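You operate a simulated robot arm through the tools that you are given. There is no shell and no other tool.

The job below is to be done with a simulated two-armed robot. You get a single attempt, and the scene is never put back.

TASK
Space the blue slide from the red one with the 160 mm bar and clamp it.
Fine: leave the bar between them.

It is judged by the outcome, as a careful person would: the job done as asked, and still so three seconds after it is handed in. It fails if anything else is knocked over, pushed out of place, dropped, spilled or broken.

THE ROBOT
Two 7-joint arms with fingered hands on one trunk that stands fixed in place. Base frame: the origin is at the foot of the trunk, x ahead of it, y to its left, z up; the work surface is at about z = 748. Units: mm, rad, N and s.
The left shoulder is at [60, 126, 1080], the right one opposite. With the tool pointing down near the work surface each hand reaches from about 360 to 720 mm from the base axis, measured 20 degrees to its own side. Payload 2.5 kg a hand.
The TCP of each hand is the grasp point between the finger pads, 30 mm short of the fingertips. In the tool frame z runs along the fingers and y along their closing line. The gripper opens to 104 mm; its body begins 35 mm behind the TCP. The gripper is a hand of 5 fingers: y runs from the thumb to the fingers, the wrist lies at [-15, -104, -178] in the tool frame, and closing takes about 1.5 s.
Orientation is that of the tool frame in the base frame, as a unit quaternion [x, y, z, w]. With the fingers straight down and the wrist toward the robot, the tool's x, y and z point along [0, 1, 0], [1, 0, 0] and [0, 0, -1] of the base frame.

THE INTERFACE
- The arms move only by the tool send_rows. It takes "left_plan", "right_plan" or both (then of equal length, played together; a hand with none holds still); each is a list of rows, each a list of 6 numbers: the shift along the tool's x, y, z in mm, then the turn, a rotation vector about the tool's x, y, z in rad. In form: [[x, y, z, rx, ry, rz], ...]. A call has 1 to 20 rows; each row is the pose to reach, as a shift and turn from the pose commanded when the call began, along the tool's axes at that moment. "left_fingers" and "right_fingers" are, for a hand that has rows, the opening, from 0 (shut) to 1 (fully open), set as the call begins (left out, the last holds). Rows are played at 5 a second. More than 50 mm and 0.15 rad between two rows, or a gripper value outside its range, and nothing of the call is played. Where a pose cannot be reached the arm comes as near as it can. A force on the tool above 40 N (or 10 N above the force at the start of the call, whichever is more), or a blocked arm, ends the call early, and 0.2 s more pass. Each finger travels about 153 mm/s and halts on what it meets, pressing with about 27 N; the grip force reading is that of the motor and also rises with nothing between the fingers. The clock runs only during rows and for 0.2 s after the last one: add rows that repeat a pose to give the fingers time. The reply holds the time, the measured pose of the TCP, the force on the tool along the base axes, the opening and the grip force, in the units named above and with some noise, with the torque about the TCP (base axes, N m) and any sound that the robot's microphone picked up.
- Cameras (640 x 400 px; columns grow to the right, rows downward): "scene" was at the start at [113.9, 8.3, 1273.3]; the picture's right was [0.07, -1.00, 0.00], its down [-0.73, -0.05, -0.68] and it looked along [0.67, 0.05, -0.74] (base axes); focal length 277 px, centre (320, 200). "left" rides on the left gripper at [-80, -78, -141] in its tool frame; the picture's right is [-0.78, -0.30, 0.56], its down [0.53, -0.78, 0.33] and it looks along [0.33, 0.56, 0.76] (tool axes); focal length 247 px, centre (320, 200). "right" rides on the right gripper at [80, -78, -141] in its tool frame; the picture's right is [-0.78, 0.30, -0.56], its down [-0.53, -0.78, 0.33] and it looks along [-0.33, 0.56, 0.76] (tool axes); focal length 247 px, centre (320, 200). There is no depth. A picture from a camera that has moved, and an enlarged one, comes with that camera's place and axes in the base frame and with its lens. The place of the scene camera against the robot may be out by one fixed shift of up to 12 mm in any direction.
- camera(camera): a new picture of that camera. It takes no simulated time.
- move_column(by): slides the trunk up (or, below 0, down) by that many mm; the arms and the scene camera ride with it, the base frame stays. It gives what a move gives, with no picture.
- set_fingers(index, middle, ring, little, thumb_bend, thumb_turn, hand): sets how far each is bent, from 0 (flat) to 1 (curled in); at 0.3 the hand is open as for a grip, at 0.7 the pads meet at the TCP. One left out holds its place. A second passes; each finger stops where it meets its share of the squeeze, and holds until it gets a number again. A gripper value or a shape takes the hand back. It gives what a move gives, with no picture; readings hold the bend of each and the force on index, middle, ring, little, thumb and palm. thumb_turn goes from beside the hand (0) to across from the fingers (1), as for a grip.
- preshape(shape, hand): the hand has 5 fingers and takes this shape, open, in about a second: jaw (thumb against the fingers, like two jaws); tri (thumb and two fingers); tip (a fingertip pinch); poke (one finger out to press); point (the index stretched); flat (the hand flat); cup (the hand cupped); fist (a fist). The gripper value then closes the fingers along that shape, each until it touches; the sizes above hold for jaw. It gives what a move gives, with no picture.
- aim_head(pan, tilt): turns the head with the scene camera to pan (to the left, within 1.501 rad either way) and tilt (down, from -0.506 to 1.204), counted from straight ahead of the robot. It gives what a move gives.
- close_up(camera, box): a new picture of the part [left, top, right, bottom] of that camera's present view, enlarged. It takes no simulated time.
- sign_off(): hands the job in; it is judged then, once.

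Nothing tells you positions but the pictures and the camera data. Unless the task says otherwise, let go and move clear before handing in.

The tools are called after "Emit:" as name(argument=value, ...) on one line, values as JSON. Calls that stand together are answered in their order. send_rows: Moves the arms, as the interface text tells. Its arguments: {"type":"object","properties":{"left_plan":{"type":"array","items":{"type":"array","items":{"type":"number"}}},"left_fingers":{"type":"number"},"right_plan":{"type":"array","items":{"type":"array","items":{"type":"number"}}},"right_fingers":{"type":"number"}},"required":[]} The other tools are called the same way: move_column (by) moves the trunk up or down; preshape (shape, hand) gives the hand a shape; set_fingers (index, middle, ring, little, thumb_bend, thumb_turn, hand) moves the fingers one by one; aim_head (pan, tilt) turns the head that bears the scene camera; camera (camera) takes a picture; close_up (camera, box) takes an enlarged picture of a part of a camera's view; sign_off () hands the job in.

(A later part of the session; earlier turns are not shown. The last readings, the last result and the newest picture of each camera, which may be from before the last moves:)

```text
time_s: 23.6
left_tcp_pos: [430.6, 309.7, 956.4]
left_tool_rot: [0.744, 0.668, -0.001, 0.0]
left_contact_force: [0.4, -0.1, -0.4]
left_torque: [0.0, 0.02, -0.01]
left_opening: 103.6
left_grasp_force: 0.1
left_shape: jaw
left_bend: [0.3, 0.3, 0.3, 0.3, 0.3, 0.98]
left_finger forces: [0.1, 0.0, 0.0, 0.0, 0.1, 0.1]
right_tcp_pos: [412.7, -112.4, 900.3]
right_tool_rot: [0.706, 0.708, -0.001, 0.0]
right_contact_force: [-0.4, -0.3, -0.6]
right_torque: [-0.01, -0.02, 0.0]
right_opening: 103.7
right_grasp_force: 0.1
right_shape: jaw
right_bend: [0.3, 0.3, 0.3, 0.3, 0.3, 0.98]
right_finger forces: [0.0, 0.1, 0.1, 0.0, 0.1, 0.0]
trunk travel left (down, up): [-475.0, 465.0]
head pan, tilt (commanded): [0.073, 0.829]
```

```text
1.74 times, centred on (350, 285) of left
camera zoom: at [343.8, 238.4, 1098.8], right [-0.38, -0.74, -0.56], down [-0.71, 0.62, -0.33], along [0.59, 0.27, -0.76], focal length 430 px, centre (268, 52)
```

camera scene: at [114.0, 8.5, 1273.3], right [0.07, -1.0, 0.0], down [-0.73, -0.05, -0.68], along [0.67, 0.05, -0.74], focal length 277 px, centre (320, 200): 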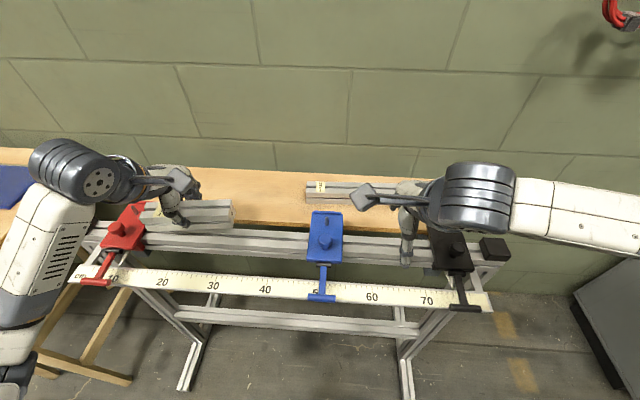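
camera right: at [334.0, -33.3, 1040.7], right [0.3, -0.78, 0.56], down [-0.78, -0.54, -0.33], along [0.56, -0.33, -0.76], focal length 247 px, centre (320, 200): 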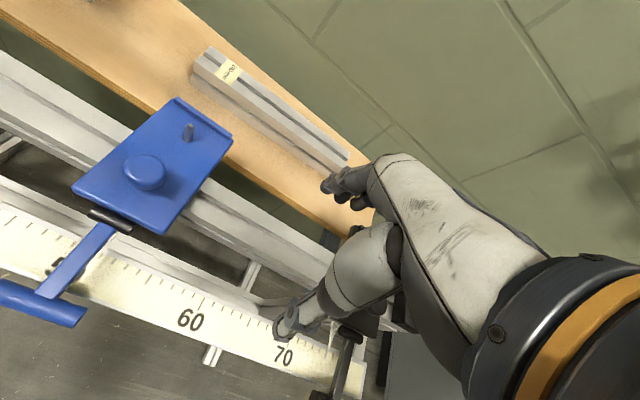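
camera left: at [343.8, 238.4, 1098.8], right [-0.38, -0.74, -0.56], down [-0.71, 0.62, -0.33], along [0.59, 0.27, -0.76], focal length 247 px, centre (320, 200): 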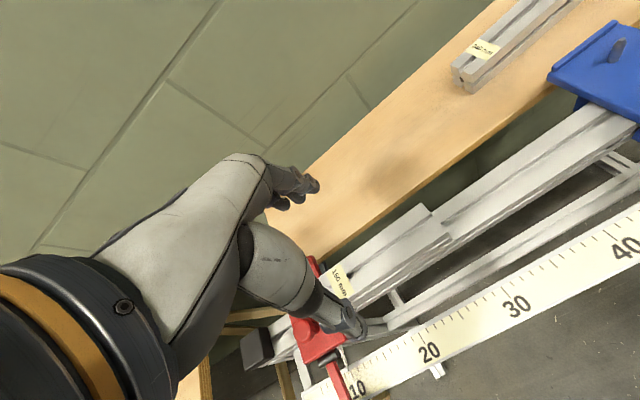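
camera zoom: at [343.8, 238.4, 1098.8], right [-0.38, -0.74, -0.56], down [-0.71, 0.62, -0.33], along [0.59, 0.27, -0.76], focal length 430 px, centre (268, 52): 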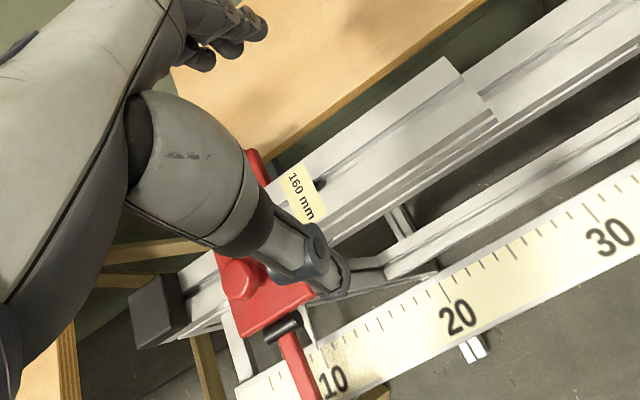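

The bar is in place between the slides and against red. Next I'll move the left hand out of the way and bring the right hand, partly closed, over the blue knob at about (413, 19, 840).

Emit:
send_rows(left_plan=[[27, -5, -11, 0, 0, 0], [54, -11, -22, 0, 0, 0], [81, -16, -33, 0, 0, 0], [108, -22, -44, 0, 0, 0], [108, -22, -44, 0, 0, 0]], right_plan=[[33, 0, -2, 0, 0, 0], [66, 1, -5, 0, 0, 0], [99, 1, -5, 0, 0, 0], [131.5, 1, -5, 0, 0, 0], [131.5, 1, -5, 0, 0, 0]], right_fingers=0.55)

Emit:
camera(camera="right")

Emit:
camera(camera="scene")

Emit:
close_up(camera="right", box=[220, 130, 400, 370])

```text
time_s: 24.8
left_tcp_pos: [420.5, 423.0, 999.8]
left_tool_rot: [0.745, 0.667, 0.0, 0.0]
left_contact_force: [0.3, -0.3, -0.1]
left_torque: [-0.02, 0.01, 0.02]
left_opening: 103.8
left_grasp_force: 0.1
left_shape: jaw
left_bend: [0.3, 0.3, 0.3, 0.3, 0.3, 0.98]
left_finger forces: [0.0, 0.0, 0.0, 0.0, 0.0, 0.0]
right_tcp_pos: [413.1, 20.5, 904.9]
right_tool_rot: [0.707, 0.708, 0.0, 0.0]
right_contact_force: [0.1, 0.0, -0.7]
right_torque: [-0.02, 0.0, 0.0]
right_opening: 57.6
right_grasp_force: 0.0
right_shape: jaw
right_bend: [0.74, 0.42, 0.39, 0.42, 0.67, 1.0]
right_finger forces: [0.0, 0.0, 0.1, 0.0, 0.1, 0.0]
trunk travel left (down, up): [-475.0, 465.0]
head pan, tilt (commanded): [0.073, 0.829]
```

```text
taken
camera right: at [335.3, 100.3, 1045.8], right [0.3, -0.78, 0.56], down [-0.78, -0.54, -0.33], along [0.56, -0.33, -0.76], focal length 247 px, centre (320, 200)
```

right: 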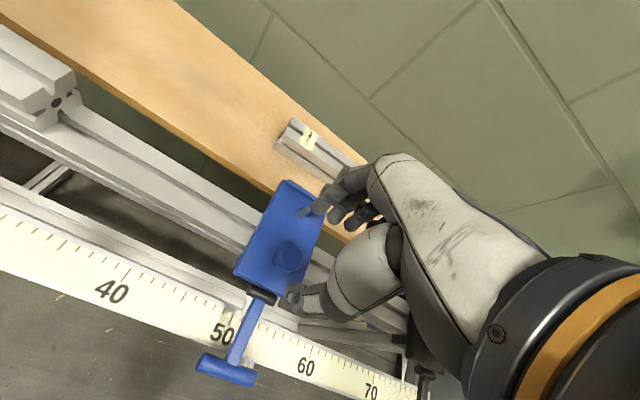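

```text
taken
camera scene: at [113.9, 8.5, 1273.3], right [0.07, -1.0, 0.0], down [-0.73, -0.05, -0.68], along [0.67, 0.05, -0.74], focal length 277 px, centre (320, 200)
```

scene: 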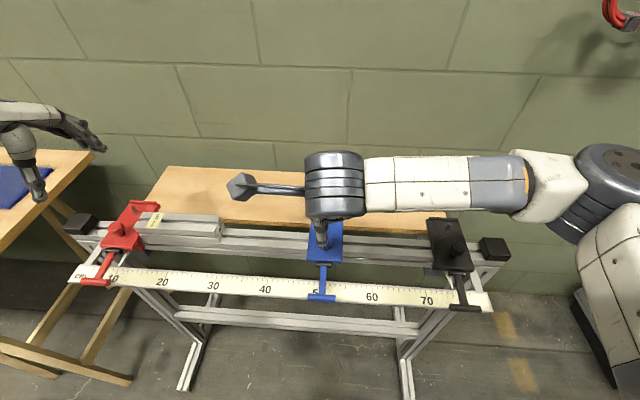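

```text
1.67 times, centred on (310, 250) of right
camera zoom: at [335.3, 100.3, 1045.8], right [0.3, -0.78, 0.56], down [-0.78, -0.54, -0.33], along [0.56, -0.33, -0.76], focal length 412 px, centre (337, 117)
```

zoom: 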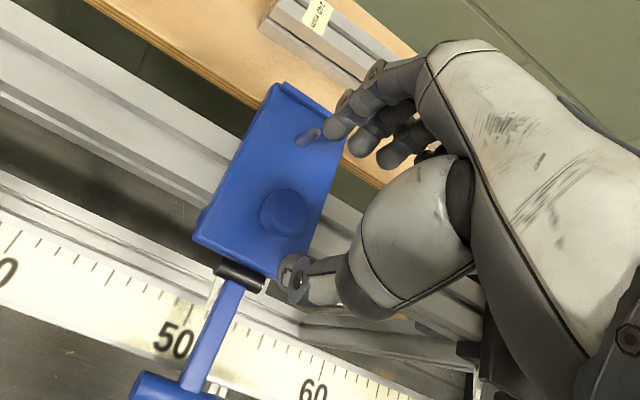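

The hand is centred over the knob, with the fingers clear of the peg. I'll lower it to knob height with the gap still open.

Emit:
send_rows(right_plan=[[0, 0, 20, 0, 0, 0], [0, 0, 40, 0, 0, 0], [0, 0, 52, 0, 0, 0], [0, 0, 58, 0, 0, 0], [0, 0, 58, 0, 0, 0]])

Emit:
close_up(camera="right", box=[220, 130, 400, 370])

Emit:
close_up(camera="scene", box=[280, 190, 370, 310])

```text
time_s: 26.0
left_tcp_pos: [420.9, 420.7, 1001.1]
left_tool_rot: [0.745, 0.667, 0.001, 0.0]
left_contact_force: [0.2, -0.3, 0.0]
left_torque: [0.03, -0.01, 0.04]
left_opening: 103.8
left_grasp_force: 0.1
left_shape: jaw
left_bend: [0.3, 0.3, 0.3, 0.3, 0.3, 0.98]
left_finger forces: [0.0, 0.0, 0.0, 0.0, 0.0, 0.0]
right_tcp_pos: [411.9, 21.4, 846.7]
right_tool_rot: [0.706, 0.708, 0.0, 0.0]
right_contact_force: [-0.6, -0.5, 0.0]
right_torque: [0.02, 0.01, -0.01]
right_opening: 57.9
right_grasp_force: 0.1
right_shape: jaw
right_bend: [0.74, 0.42, 0.39, 0.42, 0.67, 1.0]
right_finger forces: [0.0, 0.0, 0.0, 0.0, 0.0, 0.0]
trunk travel left (down, up): [-475.0, 465.0]
head pan, tilt (commanded): [0.073, 0.829]
```

```text
1.67 times, centred on (310, 250) of right
camera zoom: at [334.9, 99.9, 987.3], right [0.3, -0.78, 0.56], down [-0.78, -0.54, -0.33], along [0.56, -0.33, -0.76], focal length 412 px, centre (337, 117)
```

zoom: 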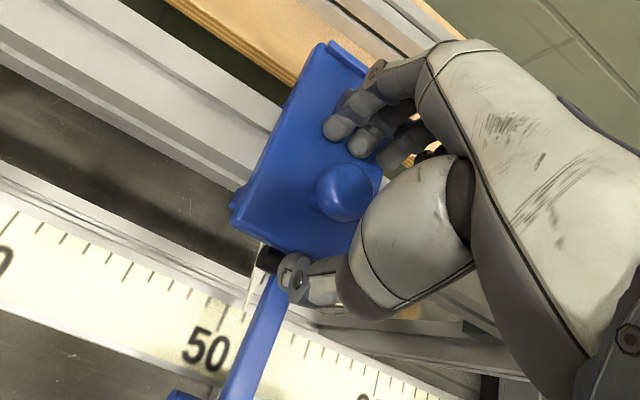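

```text
3.33 times, centred on (325, 250) of scene
camera zoom: at [113.9, 8.3, 1273.3], right [0.07, -1.0, 0.0], down [-0.73, -0.05, -0.68], along [0.67, 0.05, -0.74], focal length 922 px, centre (303, 33)
```

zoom: 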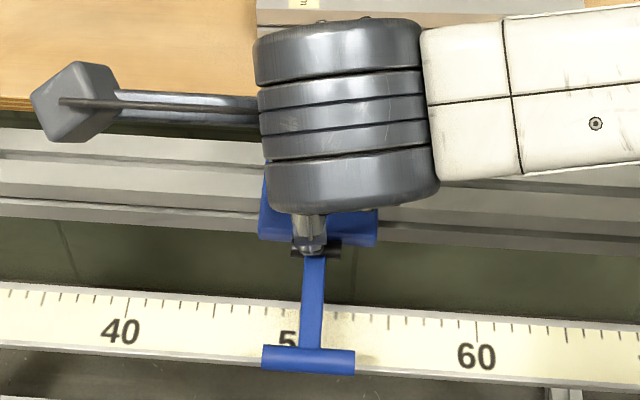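

The knob sits between the thumb and the index and middle fingers, with nothing touching yet. I'll close the right hand on it.

Emit:
send_rows(right_plan=[[0, 0, 0, 0, 0, 0], [0, 0, 0, 0, 0, 0], [0, 0, 0, 0, 0, 0], [0, 0, 0, 0, 0, 0], [0, 0, 0, 0, 0, 0], [0, 0, 0, 0, 0, 0]], right_fingers=0)

Emit:
close_up(camera="right", box=[220, 130, 400, 370])

```text
time_s: 27.4
left_tcp_pos: [421.3, 421.5, 999.8]
left_tool_rot: [0.745, 0.667, 0.0, 0.0]
left_contact_force: [-0.4, 0.8, 0.3]
left_torque: [0.04, 0.0, 0.01]
left_opening: 103.6
left_grasp_force: 0.1
left_shape: jaw
left_bend: [0.3, 0.3, 0.3, 0.3, 0.3, 0.98]
left_finger forces: [0.0, 0.1, 0.0, 0.0, 0.0, 0.0]
right_tcp_pos: [412.1, 22.0, 843.7]
right_tool_rot: [0.706, 0.708, -0.002, -0.001]
right_contact_force: [-6.6, 1.9, -16.3]
right_torque: [-0.05, -0.08, 0.04]
right_opening: 11.9
right_grasp_force: 27.0
right_shape: jaw
right_bend: [0.72, 0.67, 0.7, 0.7, 0.75, 1.0]
right_finger forces: [12.9, 5.5, 0.0, 0.1, 25.9, 0.1]
trunk travel left (down, up): [-475.0, 465.0]
head pan, tilt (commanded): [0.073, 0.829]
```

```text
1.67 times, centred on (310, 250) of right
camera zoom: at [334.5, 100.0, 986.2], right [0.3, -0.77, 0.56], down [-0.78, -0.54, -0.33], along [0.55, -0.33, -0.76], focal length 412 px, centre (337, 117)
```

zoom: 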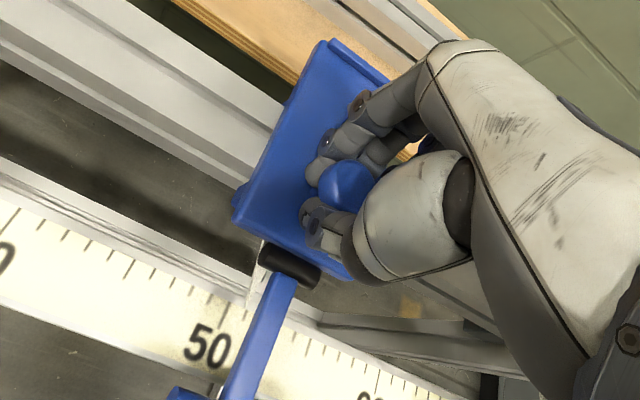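

The fingers closed around the stem under the knob's head, and the tool is being pulled down about 16 N. I'll lower the hand a little to relieve that.

Emit:
send_rows(right_plan=[[0, 0, 1.5, 0, 0, 0], [0, 0, 3, 0, 0, 0], [0, 0, 3, 0, 0, 0]])

```text
time_s: 28.2
left_tcp_pos: [419.4, 421.6, 1001.3]
left_tool_rot: [0.745, 0.667, 0.0, -0.001]
left_contact_force: [0.0, -0.5, 0.0]
left_torque: [0.01, 0.03, -0.02]
left_opening: 103.7
left_grasp_force: 0.1
left_shape: jaw
left_bend: [0.3, 0.3, 0.3, 0.3, 0.3, 0.98]
left_finger forces: [0.0, 0.0, 0.0, 0.1, 0.0, 0.0]
right_tcp_pos: [411.6, 21.2, 843.2]
right_tool_rot: [0.707, 0.707, 0.0, 0.0]
right_contact_force: [-10.2, -1.9, -1.7]
right_torque: [-0.11, -0.03, 0.04]
right_opening: 12.7
right_grasp_force: 27.0
right_shape: jaw
right_bend: [0.72, 0.67, 0.7, 0.7, 0.76, 1.0]
right_finger forces: [10.7, 7.6, 0.0, 0.0, 27.0, 0.0]
trunk travel left (down, up): [-475.0, 465.0]
head pan, tilt (commanded): [0.073, 0.829]
```

Vertical force is relieved. I'll trim x by about 1.5 mm and try a gentle 4 mm move left to find out whether the blue slide is free.

Emit:
send_rows(right_plan=[[0, -1.5, 0, 0, 0, 0], [1, -1.5, 0, 0, 0, 0], [2, -1.5, 0, 0, 0, 0], [3, -1.5, 0, 0, 0, 0], [4, -1.5, 0, 0, 0, 0], [4, -1.5, 0, 0, 0, 0]])

Emit:
close_up(camera="scene", box=[280, 190, 370, 310])

```text
time_s: 29.6
left_tcp_pos: [420.4, 419.0, 1001.4]
left_tool_rot: [0.745, 0.667, 0.0, -0.001]
left_contact_force: [-0.1, -0.2, 0.7]
left_torque: [0.06, -0.03, -0.01]
left_opening: 103.6
left_grasp_force: 0.0
left_shape: jaw
left_bend: [0.3, 0.3, 0.3, 0.3, 0.3, 0.98]
left_finger forces: [0.0, 0.0, 0.1, 0.0, 0.0, 0.0]
right_tcp_pos: [411.0, 22.7, 842.6]
right_tool_rot: [0.708, 0.706, 0.0, 0.001]
right_contact_force: [-3.4, -15.8, 7.6]
right_torque: [-0.43, -0.15, -0.07]
right_opening: 13.3
right_grasp_force: 26.7
right_shape: jaw
right_bend: [0.72, 0.72, 0.7, 0.7, 0.77, 1.0]
right_finger forces: [10.8, 20.5, 0.1, 0.1, 26.1, 0.1]
trunk travel left (down, up): [-475.0, 465.0]
head pan, tilt (commanded): [0.073, 0.829]
```

```text
3.33 times, centred on (325, 250) of scene
camera zoom: at [113.0, 7.0, 1273.5], right [0.07, -1.0, 0.0], down [-0.73, -0.05, -0.68], along [0.67, 0.05, -0.74], focal length 922 px, centre (303, 33)
```

zoom: 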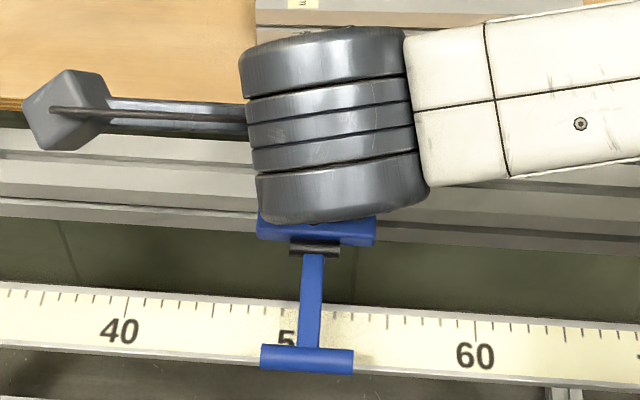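

The blue slide did not move under about 16 N. I'll push slightly harder, to about 25–28 N, to tell a clamped slide from a merely stiff one.

Emit:
send_rows(right_plan=[[1, 0, 0, 0, 0, 0], [2, 0, 0, 0, 0, 0], [3, 0, 0, 0, 0, 0], [3, 0, 0, 0, 0, 0]])

Emit:
close_up(camera="scene", box=[280, 190, 370, 310])

Emit:
close_up(camera="right", box=[200, 130, 380, 370])

```text
time_s: 30.6
left_tcp_pos: [419.0, 418.7, 1001.9]
left_tool_rot: [0.745, 0.667, 0.001, 0.0]
left_contact_force: [0.4, -1.4, -0.5]
left_torque: [-0.03, 0.0, -0.03]
left_opening: 104.0
left_grasp_force: 0.0
left_shape: jaw
left_bend: [0.3, 0.3, 0.3, 0.3, 0.3, 0.98]
left_finger forces: [0.0, 0.0, 0.0, 0.0, 0.0, 0.0]
right_tcp_pos: [412.2, 24.7, 842.8]
right_tool_rot: [0.708, 0.706, 0.0, 0.003]
right_contact_force: [-6.2, -21.8, 7.9]
right_torque: [-0.52, 0.01, -0.08]
right_opening: 13.5
right_grasp_force: 26.8
right_shape: jaw
right_bend: [0.72, 0.72, 0.7, 0.7, 0.77, 1.0]
right_finger forces: [8.0, 24.1, 0.1, 0.1, 30.6, 0.0]
trunk travel left (down, up): [-475.0, 465.0]
head pan, tilt (commanded): [0.073, 0.829]
```

```text
3.33 times, centred on (325, 250) of scene
camera zoom: at [112.7, 6.4, 1273.4], right [0.07, -1.0, 0.0], down [-0.73, -0.05, -0.68], along [0.68, 0.05, -0.74], focal length 922 px, centre (303, 33)
```

zoom: 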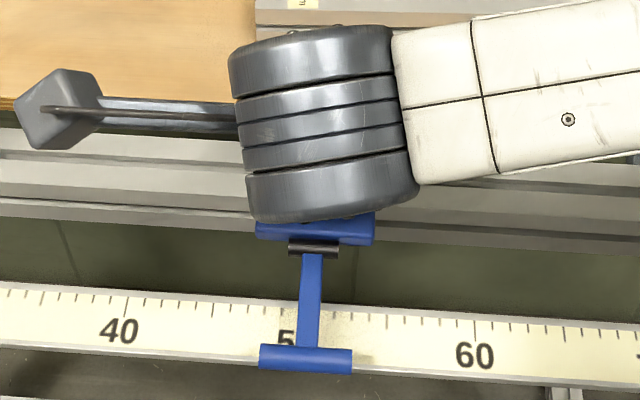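

```text
1.67 times, centred on (290, 250) of right
camera zoom: at [333.2, 105.4, 983.9], right [0.29, -0.77, 0.56], down [-0.78, -0.53, -0.33], along [0.56, -0.34, -0.76], focal length 412 px, centre (370, 117)
```

zoom: 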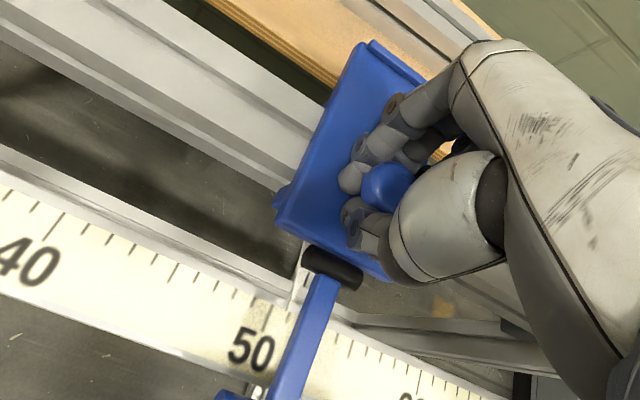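

The blue slide is locked: no movement at 22 N. So a horizontal lever means clamped and I must release it first. I'll relax the push, let go of the knob and withdraw the right hand upward.

Emit:
send_rows(right_plan=[[-3, 0.5, 0, 0, 0, 0], [-6.5, 1, 0, 0, 0, 0], [-6.5, 1, 0, 0, 0, 0]])

Emit:
send_rows(right_plan=[[0, 0, 0, 0, 0, 0], [0, 0, 0, 0, 0, 0], [0, 0, 0, 0, 0, 0], [0, 0, 0, 0, 0, 0], [0, 0, -20, 0, 0, 0], [0, 0, -50, 0, 0, 0], [0, 0, -80, 0, 0, 0], [0, 0, -80, 0, 0, 0]], right_fingers=0.55)

Emit:
close_up(camera="right", box=[150, 180, 350, 400])

Emit:
close_up(camera="scene", box=[280, 190, 370, 310])

```text
time_s: 31.4
left_tcp_pos: [420.1, 422.6, 1000.4]
left_tool_rot: [0.745, 0.667, 0.0, 0.0]
left_contact_force: [-0.3, -0.1, 0.0]
left_torque: [-0.03, -0.03, 0.0]
left_opening: 103.9
left_grasp_force: 0.0
left_shape: jaw
left_bend: [0.3, 0.3, 0.3, 0.3, 0.3, 0.98]
left_finger forces: [0.0, 0.0, 0.0, 0.0, 0.0, 0.0]
right_tcp_pos: [410.4, 23.0, 844.0]
right_tool_rot: [0.705, 0.71, 0.001, -0.002]
right_contact_force: [-4.9, 5.2, -1.9]
right_torque: [-0.03, -0.1, 0.1]
right_opening: 14.2
right_grasp_force: 27.6
right_shape: jaw
right_bend: [0.72, 0.72, 0.7, 0.7, 0.77, 1.0]
right_finger forces: [17.0, 17.3, 0.0, 0.1, 27.0, 0.0]
trunk travel left (down, up): [-475.0, 465.0]
head pan, tilt (commanded): [0.073, 0.829]
```

```text
time_s: 33.2
left_tcp_pos: [420.3, 421.1, 1001.3]
left_tool_rot: [0.745, 0.667, 0.0, 0.0]
left_contact_force: [0.9, -0.4, 0.2]
left_torque: [0.0, 0.05, -0.01]
left_opening: 103.7
left_grasp_force: 0.0
left_shape: jaw
left_bend: [0.3, 0.3, 0.3, 0.3, 0.3, 0.98]
left_finger forces: [0.1, 0.1, 0.0, 0.1, 0.1, 0.0]
right_tcp_pos: [411.6, 22.6, 923.6]
right_tool_rot: [0.706, 0.708, 0.0, 0.0]
right_contact_force: [0.4, -0.3, -0.8]
right_torque: [-0.01, 0.02, 0.06]
right_opening: 57.2
right_grasp_force: 0.0
right_shape: jaw
right_bend: [0.74, 0.42, 0.39, 0.42, 0.67, 1.0]
right_finger forces: [0.1, 0.1, 0.0, 0.0, 0.0, 0.0]
trunk travel left (down, up): [-475.0, 465.0]
head pan, tilt (commanded): [0.073, 0.829]
```

```text
1.82 times, centred on (250, 290) of right
camera zoom: at [334.2, 101.7, 1064.8], right [0.3, -0.78, 0.56], down [-0.78, -0.54, -0.33], along [0.56, -0.33, -0.76], focal length 449 px, centre (447, 36)
```

zoom: 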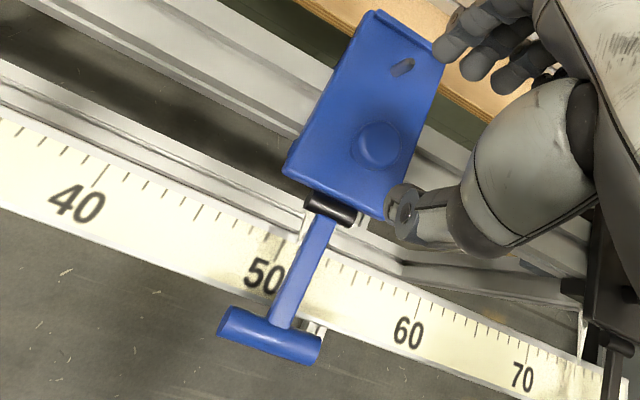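

```text
3.33 times, centred on (325, 250) of scene
camera zoom: at [113.8, 8.3, 1273.3], right [0.07, -1.0, 0.0], down [-0.73, -0.05, -0.68], along [0.67, 0.05, -0.74], focal length 922 px, centre (303, 33)
```

zoom: 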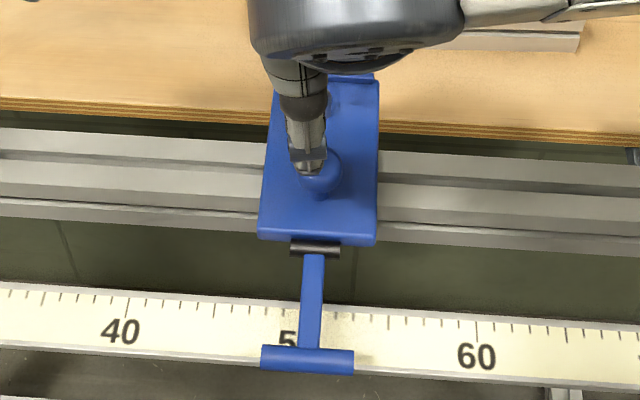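

The lever is level, with the ruler only about 45 mm under it, so release must be upward. Its T-bar at (317, 17, ~803) is too close to the body at this shoulder height, so I'll raise the trunk 150 mm to make it reachable.

Emit:
move_column(by=150)

Emit:
camera(camera="scene")

```text
time_s: 35.0
left_tcp_pos: [419.8, 421.2, 1149.5]
left_tool_rot: [0.745, 0.667, 0.0, -0.001]
left_contact_force: [-0.1, 0.9, -0.9]
left_torque: [0.01, -0.03, 0.01]
left_opening: 103.8
left_grasp_force: 0.0
left_shape: jaw
left_bend: [0.3, 0.3, 0.3, 0.3, 0.3, 0.98]
left_finger forces: [0.1, 0.0, 0.0, 0.0, 0.0, 0.0]
right_tcp_pos: [411.8, 22.6, 1072.2]
right_tool_rot: [0.706, 0.708, 0.0, 0.001]
right_contact_force: [0.2, -0.4, 0.2]
right_torque: [0.03, -0.03, 0.01]
right_opening: 57.1
right_grasp_force: 0.1
right_shape: jaw
right_bend: [0.74, 0.42, 0.39, 0.42, 0.67, 1.0]
right_finger forces: [0.0, 0.1, 0.0, 0.0, 0.0, 0.0]
trunk travel left (down, up): [-625.0, 315.0]
head pan, tilt (commanded): [0.073, 0.829]
```

```text
taken
camera scene: at [113.9, 8.4, 1423.3], right [0.07, -1.0, 0.0], down [-0.73, -0.05, -0.68], along [0.67, 0.05, -0.74], focal length 277 px, centre (320, 200)
```

scene: 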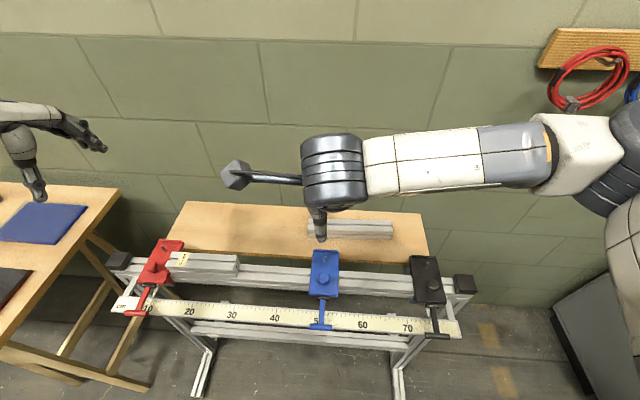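

The trunk is up. I'll bring the right hand down over the right half of the blue T-bar, staying above it for now.

Emit:
send_rows(right_plan=[[-5, -19, 34, 0, 0, 0], [-10, -38, 68, 0, 0, 0], [-15, -57, 102, 0, 0, 0], [-20, -76, 136, 0, 0, 0], [-26.6, -95, 172, 0, 0, 0], [-26.6, -95, 195, 0, 0, 0], [-26.6, -95, 195, 0, 0, 0]])

Emit:
camera(camera="right")

Emit:
camera(camera="scene")

Emit:
close_up(camera="right", box=[200, 130, 400, 370])

```text
time_s: 36.5
left_tcp_pos: [418.9, 420.6, 1150.8]
left_tool_rot: [0.745, 0.667, 0.001, 0.0]
left_contact_force: [-0.1, -0.2, -0.1]
left_torque: [0.02, 0.01, -0.01]
left_opening: 103.5
left_grasp_force: 0.0
left_shape: jaw
left_bend: [0.3, 0.3, 0.3, 0.3, 0.3, 0.98]
left_finger forces: [0.0, 0.0, 0.0, 0.0, 0.0, 0.0]
right_tcp_pos: [316.3, -3.9, 876.7]
right_tool_rot: [0.707, 0.708, 0.0, 0.0]
right_contact_force: [-0.2, -0.1, 0.6]
right_torque: [0.0, 0.02, 0.02]
right_opening: 56.9
right_grasp_force: 0.1
right_shape: jaw
right_bend: [0.74, 0.42, 0.39, 0.42, 0.67, 1.0]
right_finger forces: [0.0, 0.0, 0.0, 0.1, 0.0, 0.0]
trunk travel left (down, up): [-625.0, 315.0]
head pan, tilt (commanded): [0.073, 0.829]
```

```text
taken
camera right: at [238.1, 75.3, 1019.0], right [0.3, -0.78, 0.56], down [-0.78, -0.54, -0.33], along [0.56, -0.33, -0.76], focal length 247 px, centre (320, 200)
```

right: 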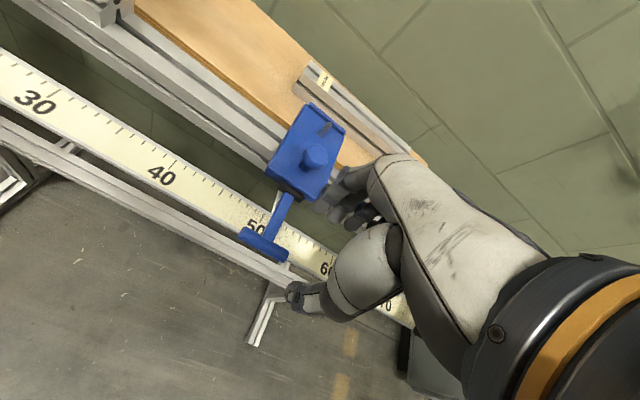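

```text
taken
camera scene: at [113.8, 8.3, 1423.3], right [0.07, -1.0, 0.0], down [-0.73, -0.05, -0.68], along [0.67, 0.05, -0.74], focal length 277 px, centre (320, 200)
```

scene: 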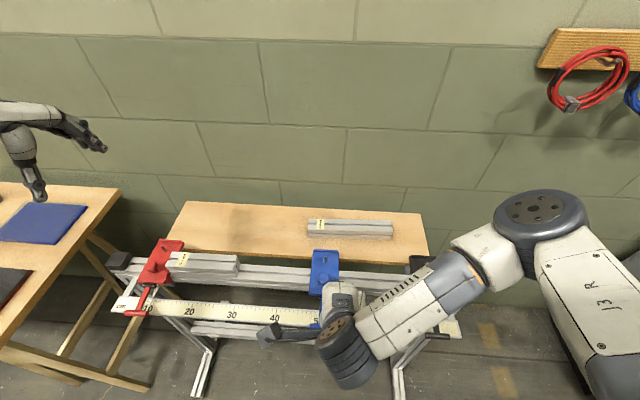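

```text
1.67 times, centred on (300, 250) of right
camera zoom: at [238.1, 75.3, 1019.0], right [0.3, -0.78, 0.56], down [-0.78, -0.54, -0.33], along [0.56, -0.33, -0.76], focal length 412 px, centre (353, 117)
```

zoom: 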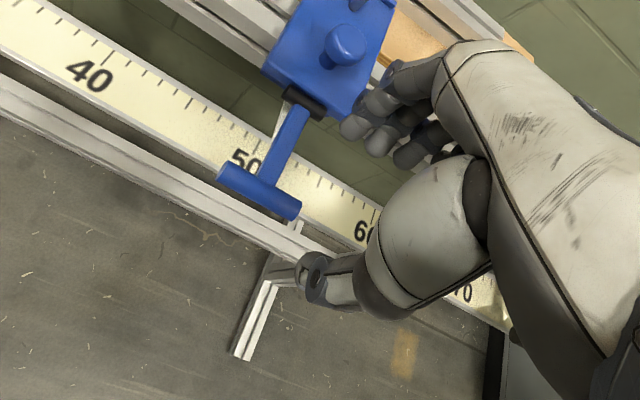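

Reach is fine. The T-bar runs from y ≈ -7 to 39 at x ≈ 318, so the thumb and index finger should straddle its right half. I'll lower the hand to grip height.

Emit:
send_rows(right_plan=[[0, 1, 20, 0, 0, 0], [0, 2, 40, 0, 0, 0], [0, 2, 54, 0, 0, 0], [0, 2, 62, 0, 0, 0], [0, 2, 62, 0, 0, 0]])

Emit:
close_up(camera="right", box=[200, 130, 400, 370])

Emit:
close_up(camera="scene", box=[240, 240, 400, 400])

```text
time_s: 37.8
left_tcp_pos: [420.0, 421.7, 1149.8]
left_tool_rot: [0.745, 0.667, 0.0, -0.001]
left_contact_force: [-0.3, 0.5, 0.5]
left_torque: [0.01, 0.02, 0.03]
left_opening: 103.8
left_grasp_force: 0.0
left_shape: jaw
left_bend: [0.3, 0.3, 0.3, 0.3, 0.3, 0.98]
left_finger forces: [0.1, 0.1, 0.1, 0.0, 0.0, 0.0]
right_tcp_pos: [317.5, -4.1, 816.0]
right_tool_rot: [0.707, 0.708, 0.0, -0.001]
right_contact_force: [0.2, 0.1, -0.1]
right_torque: [0.01, -0.04, 0.01]
right_opening: 56.9
right_grasp_force: 0.2
right_shape: jaw
right_bend: [0.74, 0.42, 0.39, 0.42, 0.67, 1.0]
right_finger forces: [0.1, 0.0, 0.0, 0.0, 0.0, 0.1]
trunk travel left (down, up): [-625.0, 315.0]
head pan, tilt (commanded): [0.073, 0.829]
```

```text
1.67 times, centred on (300, 250) of right
camera zoom: at [240.1, 75.4, 957.3], right [0.3, -0.78, 0.56], down [-0.78, -0.54, -0.33], along [0.56, -0.33, -0.76], focal length 412 px, centre (353, 117)
```

zoom: 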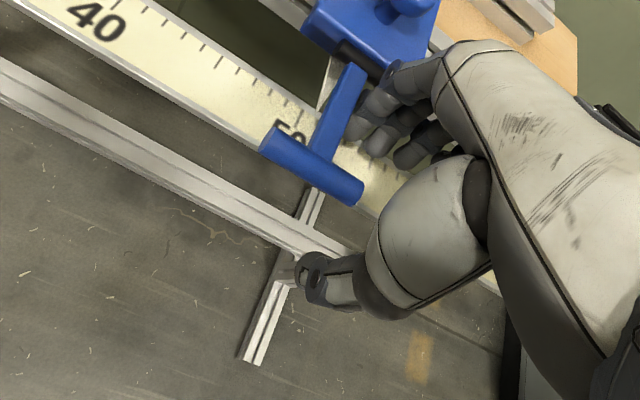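

```text
2.50 times, centred on (320, 320) of scene
camera zoom: at [113.9, 8.3, 1423.3], right [0.07, -1.0, 0.0], down [-0.73, -0.05, -0.68], along [0.67, 0.05, -0.74], focal length 691 px, centre (320, -100)
```

zoom: 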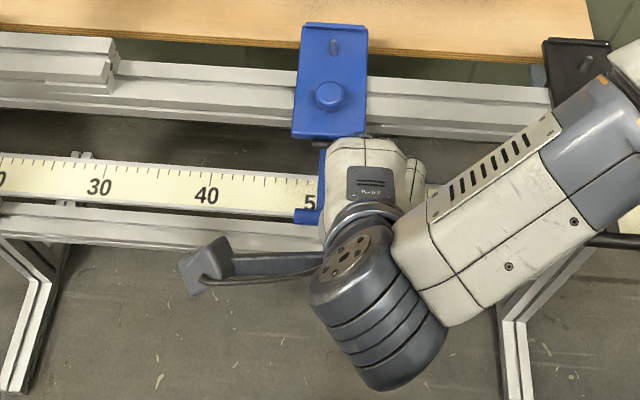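

The T-bar stub lies between thumb and index with no contact so far. I'll close the right hand on it.

Emit:
send_rows(right_plan=[[0, 0, 0, 0, 0, 0], [0, 0, 0, 0, 0, 0], [0, 0, 0, 0, 0, 0], [0, 0, 0, 0, 0, 0], [0, 0, 0, 0, 0, 0], [0, 0, 0, 0, 0, 0]], right_fingers=0)

Emit:
close_up(camera="right", box=[240, 150, 380, 310])

```text
time_s: 39.1
left_tcp_pos: [419.9, 421.1, 1150.0]
left_tool_rot: [0.745, 0.667, 0.001, 0.0]
left_contact_force: [0.5, -0.4, -0.4]
left_torque: [0.0, 0.0, -0.02]
left_opening: 103.5
left_grasp_force: 0.0
left_shape: jaw
left_bend: [0.3, 0.3, 0.3, 0.3, 0.3, 0.98]
left_finger forces: [0.0, 0.0, 0.1, 0.1, 0.0, 0.0]
right_tcp_pos: [316.8, -4.9, 815.2]
right_tool_rot: [0.707, 0.707, 0.0, 0.0]
right_contact_force: [-9.3, -1.5, -2.7]
right_torque: [-0.03, 0.15, -0.03]
right_opening: 1.4
right_grasp_force: 26.5
right_shape: jaw
right_bend: [0.7, 0.7, 0.7, 0.7, 0.74, 1.0]
right_finger forces: [12.0, 0.0, 0.1, 0.0, 24.4, 0.0]
trunk travel left (down, up): [-625.0, 315.0]
head pan, tilt (commanded): [0.073, 0.829]
```

```text
2.50 times, centred on (310, 230) of right
camera zoom: at [239.1, 75.3, 957.5], right [0.3, -0.78, 0.56], down [-0.78, -0.54, -0.33], along [0.55, -0.33, -0.76], focal length 617 px, centre (345, 125)
```

zoom: 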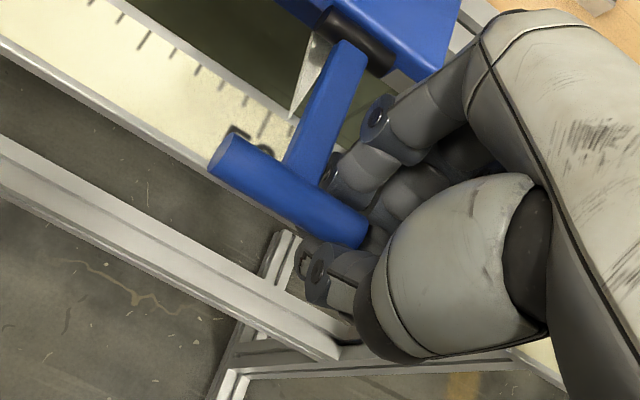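

The hand closed around the T-bar, with the fingertips meeting under it like a hook. I'll try lifting along the lever's arc by a small amount.

Emit:
send_rows(right_plan=[[0, 0, -3, 0, 0, 0], [0, 0.3, -6, 0, 0, 0], [0, 0.7, -9, 0, 0, 0], [0, 1.2, -12, 0, 0, 0], [0, 1.2, -12, 0, 0, 0]])

Emit:
close_up(camera="right", box=[240, 150, 380, 310])

```text
time_s: 40.4
left_tcp_pos: [418.9, 421.2, 1150.6]
left_tool_rot: [0.744, 0.668, 0.0, 0.001]
left_contact_force: [-0.5, -0.1, 0.6]
left_torque: [0.0, -0.01, -0.01]
left_opening: 103.6
left_grasp_force: 0.0
left_shape: jaw
left_bend: [0.3, 0.3, 0.3, 0.3, 0.3, 0.98]
left_finger forces: [0.0, 0.0, 0.0, 0.0, 0.0, 0.0]
right_tcp_pos: [318.2, -3.0, 830.6]
right_tool_rot: [0.706, 0.708, 0.001, 0.0]
right_contact_force: [-15.6, 0.0, 2.4]
right_torque: [-0.01, 0.16, -0.02]
right_opening: 2.1
right_grasp_force: 27.0
right_shape: jaw
right_bend: [0.71, 0.7, 0.7, 0.7, 0.74, 1.0]
right_finger forces: [9.7, 0.0, 0.0, 0.0, 24.3, 0.0]
trunk travel left (down, up): [-625.0, 315.0]
head pan, tilt (commanded): [0.073, 0.829]
```

```text
2.50 times, centred on (310, 230) of right
camera zoom: at [241.6, 75.2, 971.1], right [0.3, -0.78, 0.56], down [-0.78, -0.54, -0.33], along [0.56, -0.33, -0.76], focal length 617 px, centre (345, 125)
```

zoom: 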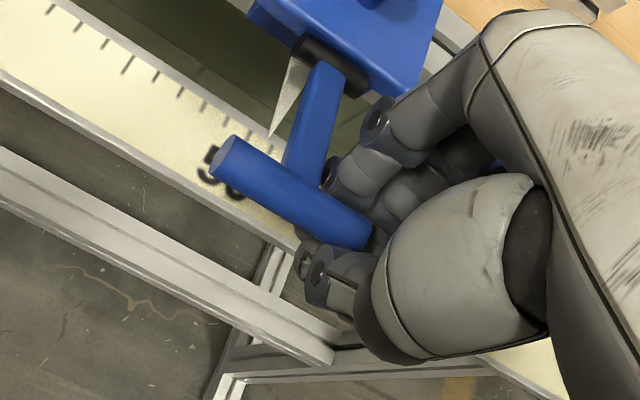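

The lever is lifting with the hand, so upward is the right direction. I'll continue along the arc about the hinge, trimming x to reduce the side force.

Emit:
send_rows(right_plan=[[0, -0.5, -5, 0, 0, 0], [0, 0, -9, 0, 0, 0], [0, 1.5, -12.5, 0, 0, 0], [0, 3.1, -15.6, 0, 0, 0], [0, 5, -19, 0, 0, 0], [0, 6.9, -22.2, 0, 0, 0], [0, 6.9, -22.2, 0, 0, 0]])

Emit:
close_up(camera="right", box=[240, 150, 380, 310])

```text
time_s: 42.0
left_tcp_pos: [420.4, 421.5, 1150.3]
left_tool_rot: [0.745, 0.667, 0.0, 0.0]
left_contact_force: [0.4, -0.2, 0.6]
left_torque: [0.01, -0.01, 0.0]
left_opening: 104.0
left_grasp_force: 0.1
left_shape: jaw
left_bend: [0.3, 0.3, 0.3, 0.3, 0.3, 0.98]
left_finger forces: [0.1, 0.1, 0.0, 0.0, 0.0, 0.0]
right_tcp_pos: [326.6, -4.1, 851.3]
right_tool_rot: [0.706, 0.708, 0.001, 0.001]
right_contact_force: [-1.8, 1.3, 0.9]
right_torque: [0.03, 0.03, -0.04]
right_opening: 2.1
right_grasp_force: 27.1
right_shape: jaw
right_bend: [0.71, 0.7, 0.7, 0.7, 0.76, 1.0]
right_finger forces: [4.6, 0.0, 0.0, 0.1, 0.0, 0.0]
trunk travel left (down, up): [-625.0, 315.0]
head pan, tilt (commanded): [0.073, 0.829]
```

```text
2.50 times, centred on (310, 230) of right
camera zoom: at [249.7, 75.1, 992.1], right [0.3, -0.78, 0.56], down [-0.78, -0.54, -0.33], along [0.56, -0.33, -0.76], focal length 617 px, centre (345, 125)
```

zoom: 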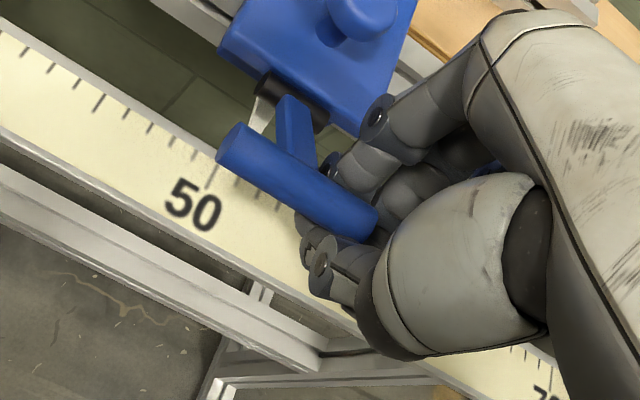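

Emit:
send_rows(right_plan=[[0, 2.2, -3, 0, 0, 0], [0, 4.6, -6, 0, 0, 0], [0, 7.2, -9, 0, 0, 0], [0, 9.9, -11.4, 0, 0, 0], [0, 12.8, -14, 0, 0, 0], [0, 15.8, -16, 0, 0, 0], [0, 15.8, -16, 0, 0, 0]])

Emit:
close_up(camera="right", box=[240, 150, 380, 310])

Emit:
close_up(camera="scene", box=[260, 230, 400, 350])

```text
time_s: 43.5
left_tcp_pos: [420.7, 420.8, 1150.5]
left_tool_rot: [0.745, 0.668, -0.001, 0.0]
left_contact_force: [0.4, 0.0, -0.7]
left_torque: [-0.02, -0.01, 0.0]
left_opening: 103.7
left_grasp_force: 0.0
left_shape: jaw
left_bend: [0.3, 0.3, 0.3, 0.3, 0.3, 0.98]
left_finger forces: [0.1, 0.0, 0.1, 0.1, 0.1, 0.0]
right_tcp_pos: [342.7, -4.6, 865.9]
right_tool_rot: [0.707, 0.707, 0.001, 0.0]
right_contact_force: [2.2, 0.6, -4.1]
right_torque: [0.02, 0.03, -0.06]
right_opening: 1.9
right_grasp_force: 26.6
right_shape: jaw
right_bend: [0.7, 0.7, 0.7, 0.7, 0.76, 1.0]
right_finger forces: [7.2, 0.0, 0.1, 0.0, 0.1, 0.1]
trunk travel left (down, up): [-625.0, 315.0]
head pan, tilt (commanded): [0.073, 0.829]
```

```text
2.50 times, centred on (310, 230) of right
camera zoom: at [265.6, 74.9, 1006.9], right [0.3, -0.78, 0.56], down [-0.78, -0.54, -0.33], along [0.56, -0.33, -0.76], focal length 617 px, centre (345, 125)
```

zoom: 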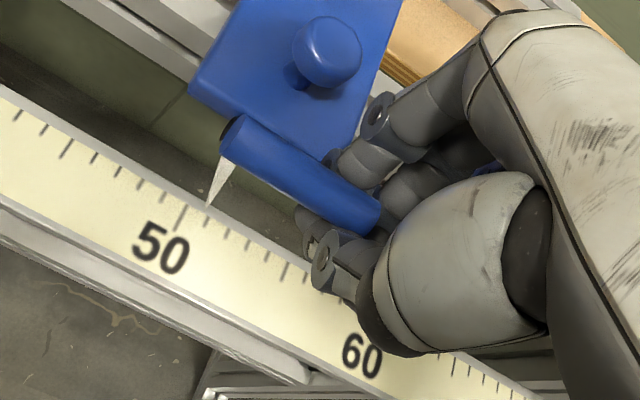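

```text
3.33 times, centred on (330, 290) of scene
camera zoom: at [114.2, 8.4, 1423.2], right [0.07, -1.0, 0.0], down [-0.73, -0.05, -0.68], along [0.67, 0.05, -0.74], focal length 922 px, centre (287, -100)
```

zoom: 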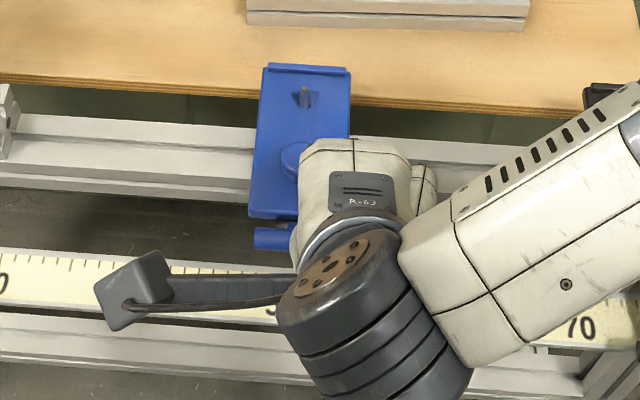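

The lever is about 55° up and still rising freely. I'll continue toward vertical, watching for a stop or a click.

Emit:
send_rows(right_plan=[[0, 3.2, -2.2, 0, 0, 0], [0, 6.5, -4, 0, 0, 0], [0, 10.3, -6, 0, 0, 0], [0, 14.4, -7.6, 0, 0, 0], [0, 18.5, -9, 0, 0, 0], [0, 22.7, -10, 0, 0, 0], [0, 22.7, -10, 0, 0, 0]])

Emit:
close_up(camera="right", box=[220, 130, 380, 310])

Emit:
close_up(camera="scene", box=[260, 230, 400, 350])

```text
time_s: 45.1
left_tcp_pos: [419.8, 421.2, 1150.5]
left_tool_rot: [0.745, 0.667, 0.001, 0.001]
left_contact_force: [0.1, -0.6, 0.4]
left_torque: [0.01, 0.01, 0.0]
left_opening: 103.9
left_grasp_force: 0.0
left_shape: jaw
left_bend: [0.3, 0.3, 0.3, 0.3, 0.3, 0.98]
left_finger forces: [0.0, 0.1, 0.1, 0.0, 0.0, 0.0]
right_tcp_pos: [359.5, -4.1, 873.1]
right_tool_rot: [0.706, 0.708, -0.007, -0.005]
right_contact_force: [-25.3, -0.5, -18.1]
right_torque: [-0.03, 0.24, 0.06]
right_opening: 2.0
right_grasp_force: 26.9
right_shape: jaw
right_bend: [0.7, 0.7, 0.7, 0.7, 0.74, 1.0]
right_finger forces: [10.0, 0.0, 0.1, 0.0, 35.6, 0.0]
trunk travel left (down, up): [-625.0, 315.0]
head pan, tilt (commanded): [0.073, 0.829]
```

```text
2.22 times, centred on (300, 220) of right
camera zoom: at [284.2, 75.0, 1015.9], right [0.31, -0.77, 0.55], down [-0.78, -0.54, -0.32], along [0.54, -0.33, -0.77], focal length 549 px, centre (364, 156)
```

zoom: 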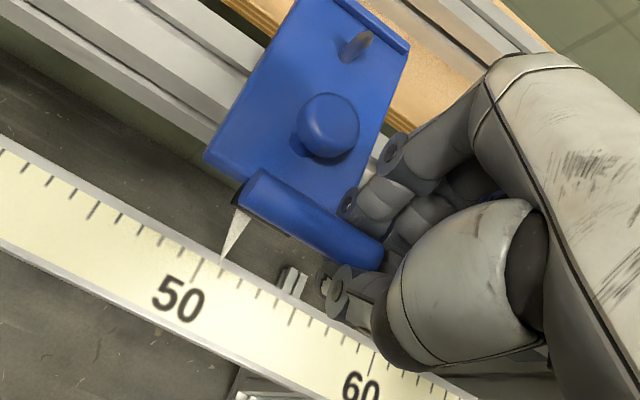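

```text
3.33 times, centred on (330, 290) of scene
camera zoom: at [112.3, 8.3, 1423.4], right [0.07, -1.0, 0.0], down [-0.73, -0.05, -0.68], along [0.68, 0.05, -0.74], focal length 922 px, centre (287, -100)
```

zoom: 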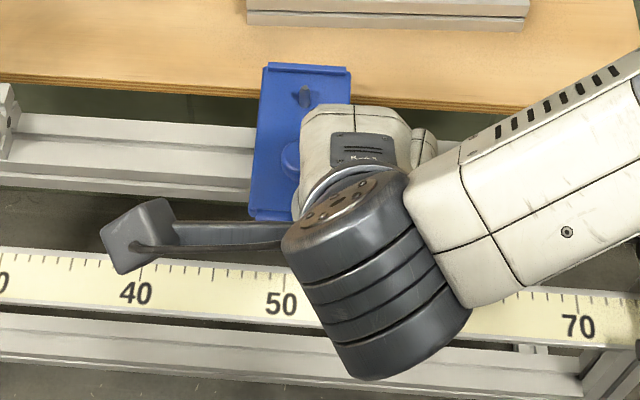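

Resistance rose to about 30 N with the lever near 70–75°, so it has reached its upper stop. I'll back off to unload it and then slide the closed hand sideways off the end of the T-bar, to see whether the lever stays up.

Emit:
send_rows(right_plan=[[0, -3, 1.5, 0, 0, 0], [0, -6, 3, 0, 0, 0], [0, -6, 3, 0, 0, 0]])

Emit:
close_up(camera="right", box=[220, 130, 380, 310])

```text
time_s: 46.0
left_tcp_pos: [419.1, 421.5, 1150.1]
left_tool_rot: [0.745, 0.667, 0.0, -0.001]
left_contact_force: [0.2, 1.0, 0.2]
left_torque: [0.0, 0.01, -0.01]
left_opening: 103.7
left_grasp_force: 0.1
left_shape: jaw
left_bend: [0.3, 0.3, 0.3, 0.3, 0.3, 0.98]
left_finger forces: [0.0, 0.0, 0.1, 0.1, 0.0, 0.0]
right_tcp_pos: [358.9, -4.3, 872.9]
right_tool_rot: [0.708, 0.707, -0.002, -0.001]
right_contact_force: [-14.6, 0.6, -12.1]
right_torque: [-0.04, 0.12, -0.01]
right_opening: 1.9
right_grasp_force: 26.8
right_shape: jaw
right_bend: [0.7, 0.7, 0.7, 0.7, 0.74, 1.0]
right_finger forces: [11.9, 0.1, 0.1, 0.0, 28.7, 0.1]
trunk travel left (down, up): [-625.0, 315.0]
head pan, tilt (commanded): [0.073, 0.829]
```

```text
2.22 times, centred on (300, 220) of right
camera zoom: at [281.1, 75.0, 1014.5], right [0.3, -0.78, 0.56], down [-0.78, -0.53, -0.33], along [0.55, -0.33, -0.76], focal length 549 px, centre (364, 156)
```

zoom: 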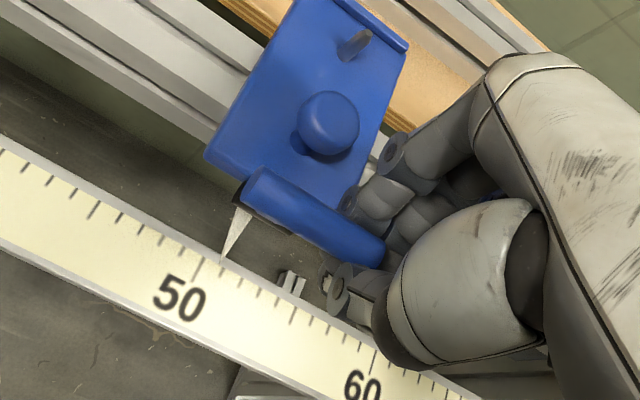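

Emit:
send_rows(right_plan=[[0, -2, 1.5, 0, 0, 0], [0, -3.5, 3, 0, 0, 0], [0, -3.5, 3, 0, 0, 0]])

```text
time_s: 46.8
left_tcp_pos: [420.5, 420.3, 1151.2]
left_tool_rot: [0.744, 0.668, 0.001, -0.001]
left_contact_force: [-0.2, 0.4, 0.8]
left_torque: [0.04, -0.01, -0.01]
left_opening: 103.6
left_grasp_force: 0.1
left_shape: jaw
left_bend: [0.3, 0.3, 0.3, 0.3, 0.3, 0.98]
left_finger forces: [0.0, 0.0, 0.1, 0.0, 0.1, 0.0]
right_tcp_pos: [355.3, -3.9, 871.4]
right_tool_rot: [0.707, 0.707, 0.001, 0.002]
right_contact_force: [-9.9, -0.6, -1.2]
right_torque: [-0.03, 0.07, 0.02]
right_opening: 1.9
right_grasp_force: 27.2
right_shape: jaw
right_bend: [0.7, 0.7, 0.7, 0.7, 0.75, 1.0]
right_finger forces: [1.1, 0.0, 0.0, 0.0, 25.9, 0.0]
trunk travel left (down, up): [-625.0, 315.0]
head pan, tilt (commanded): [0.073, 0.829]
```

Emit:
send_rows(right_plan=[[0, -1, 0, 0, 0, 0], [0, -1, 0, 0, 0, 0], [0, -1, 0, 0, 0, 0], [0, -1, 0, 0, 0, 0]], right_fingers=0.25)

Emit:
close_up(camera="right", box=[220, 130, 380, 310])

```text
time_s: 47.8
left_tcp_pos: [420.2, 421.9, 1150.0]
left_tool_rot: [0.744, 0.668, 0.0, 0.0]
left_contact_force: [-0.4, -0.2, 0.3]
left_torque: [-0.02, 0.0, -0.01]
left_opening: 103.7
left_grasp_force: 0.2
left_shape: jaw
left_bend: [0.3, 0.3, 0.3, 0.3, 0.3, 0.98]
left_finger forces: [0.1, 0.0, 0.1, 0.0, 0.1, 0.0]
right_tcp_pos: [355.4, -4.0, 870.3]
right_tool_rot: [0.707, 0.708, 0.0, 0.0]
right_contact_force: [-0.2, -0.5, -0.8]
right_torque: [-0.02, 0.0, -0.01]
right_opening: 25.7
right_grasp_force: 0.1
right_shape: jaw
right_bend: [0.74, 0.56, 0.54, 0.5, 0.74, 1.0]
right_finger forces: [0.0, 0.0, 0.0, 0.1, 0.0, 0.0]
trunk travel left (down, up): [-625.0, 315.0]
head pan, tilt (commanded): [0.073, 0.829]
```

```text
2.22 times, centred on (300, 220) of right
camera zoom: at [277.9, 75.1, 1011.7], right [0.3, -0.78, 0.56], down [-0.78, -0.54, -0.33], along [0.56, -0.33, -0.76], focal length 549 px, centre (364, 156)
```

zoom: 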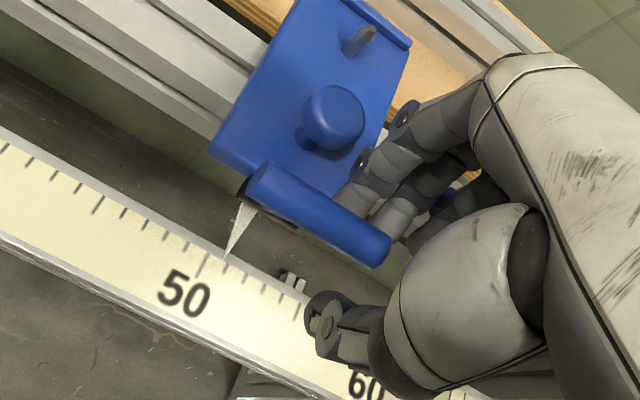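

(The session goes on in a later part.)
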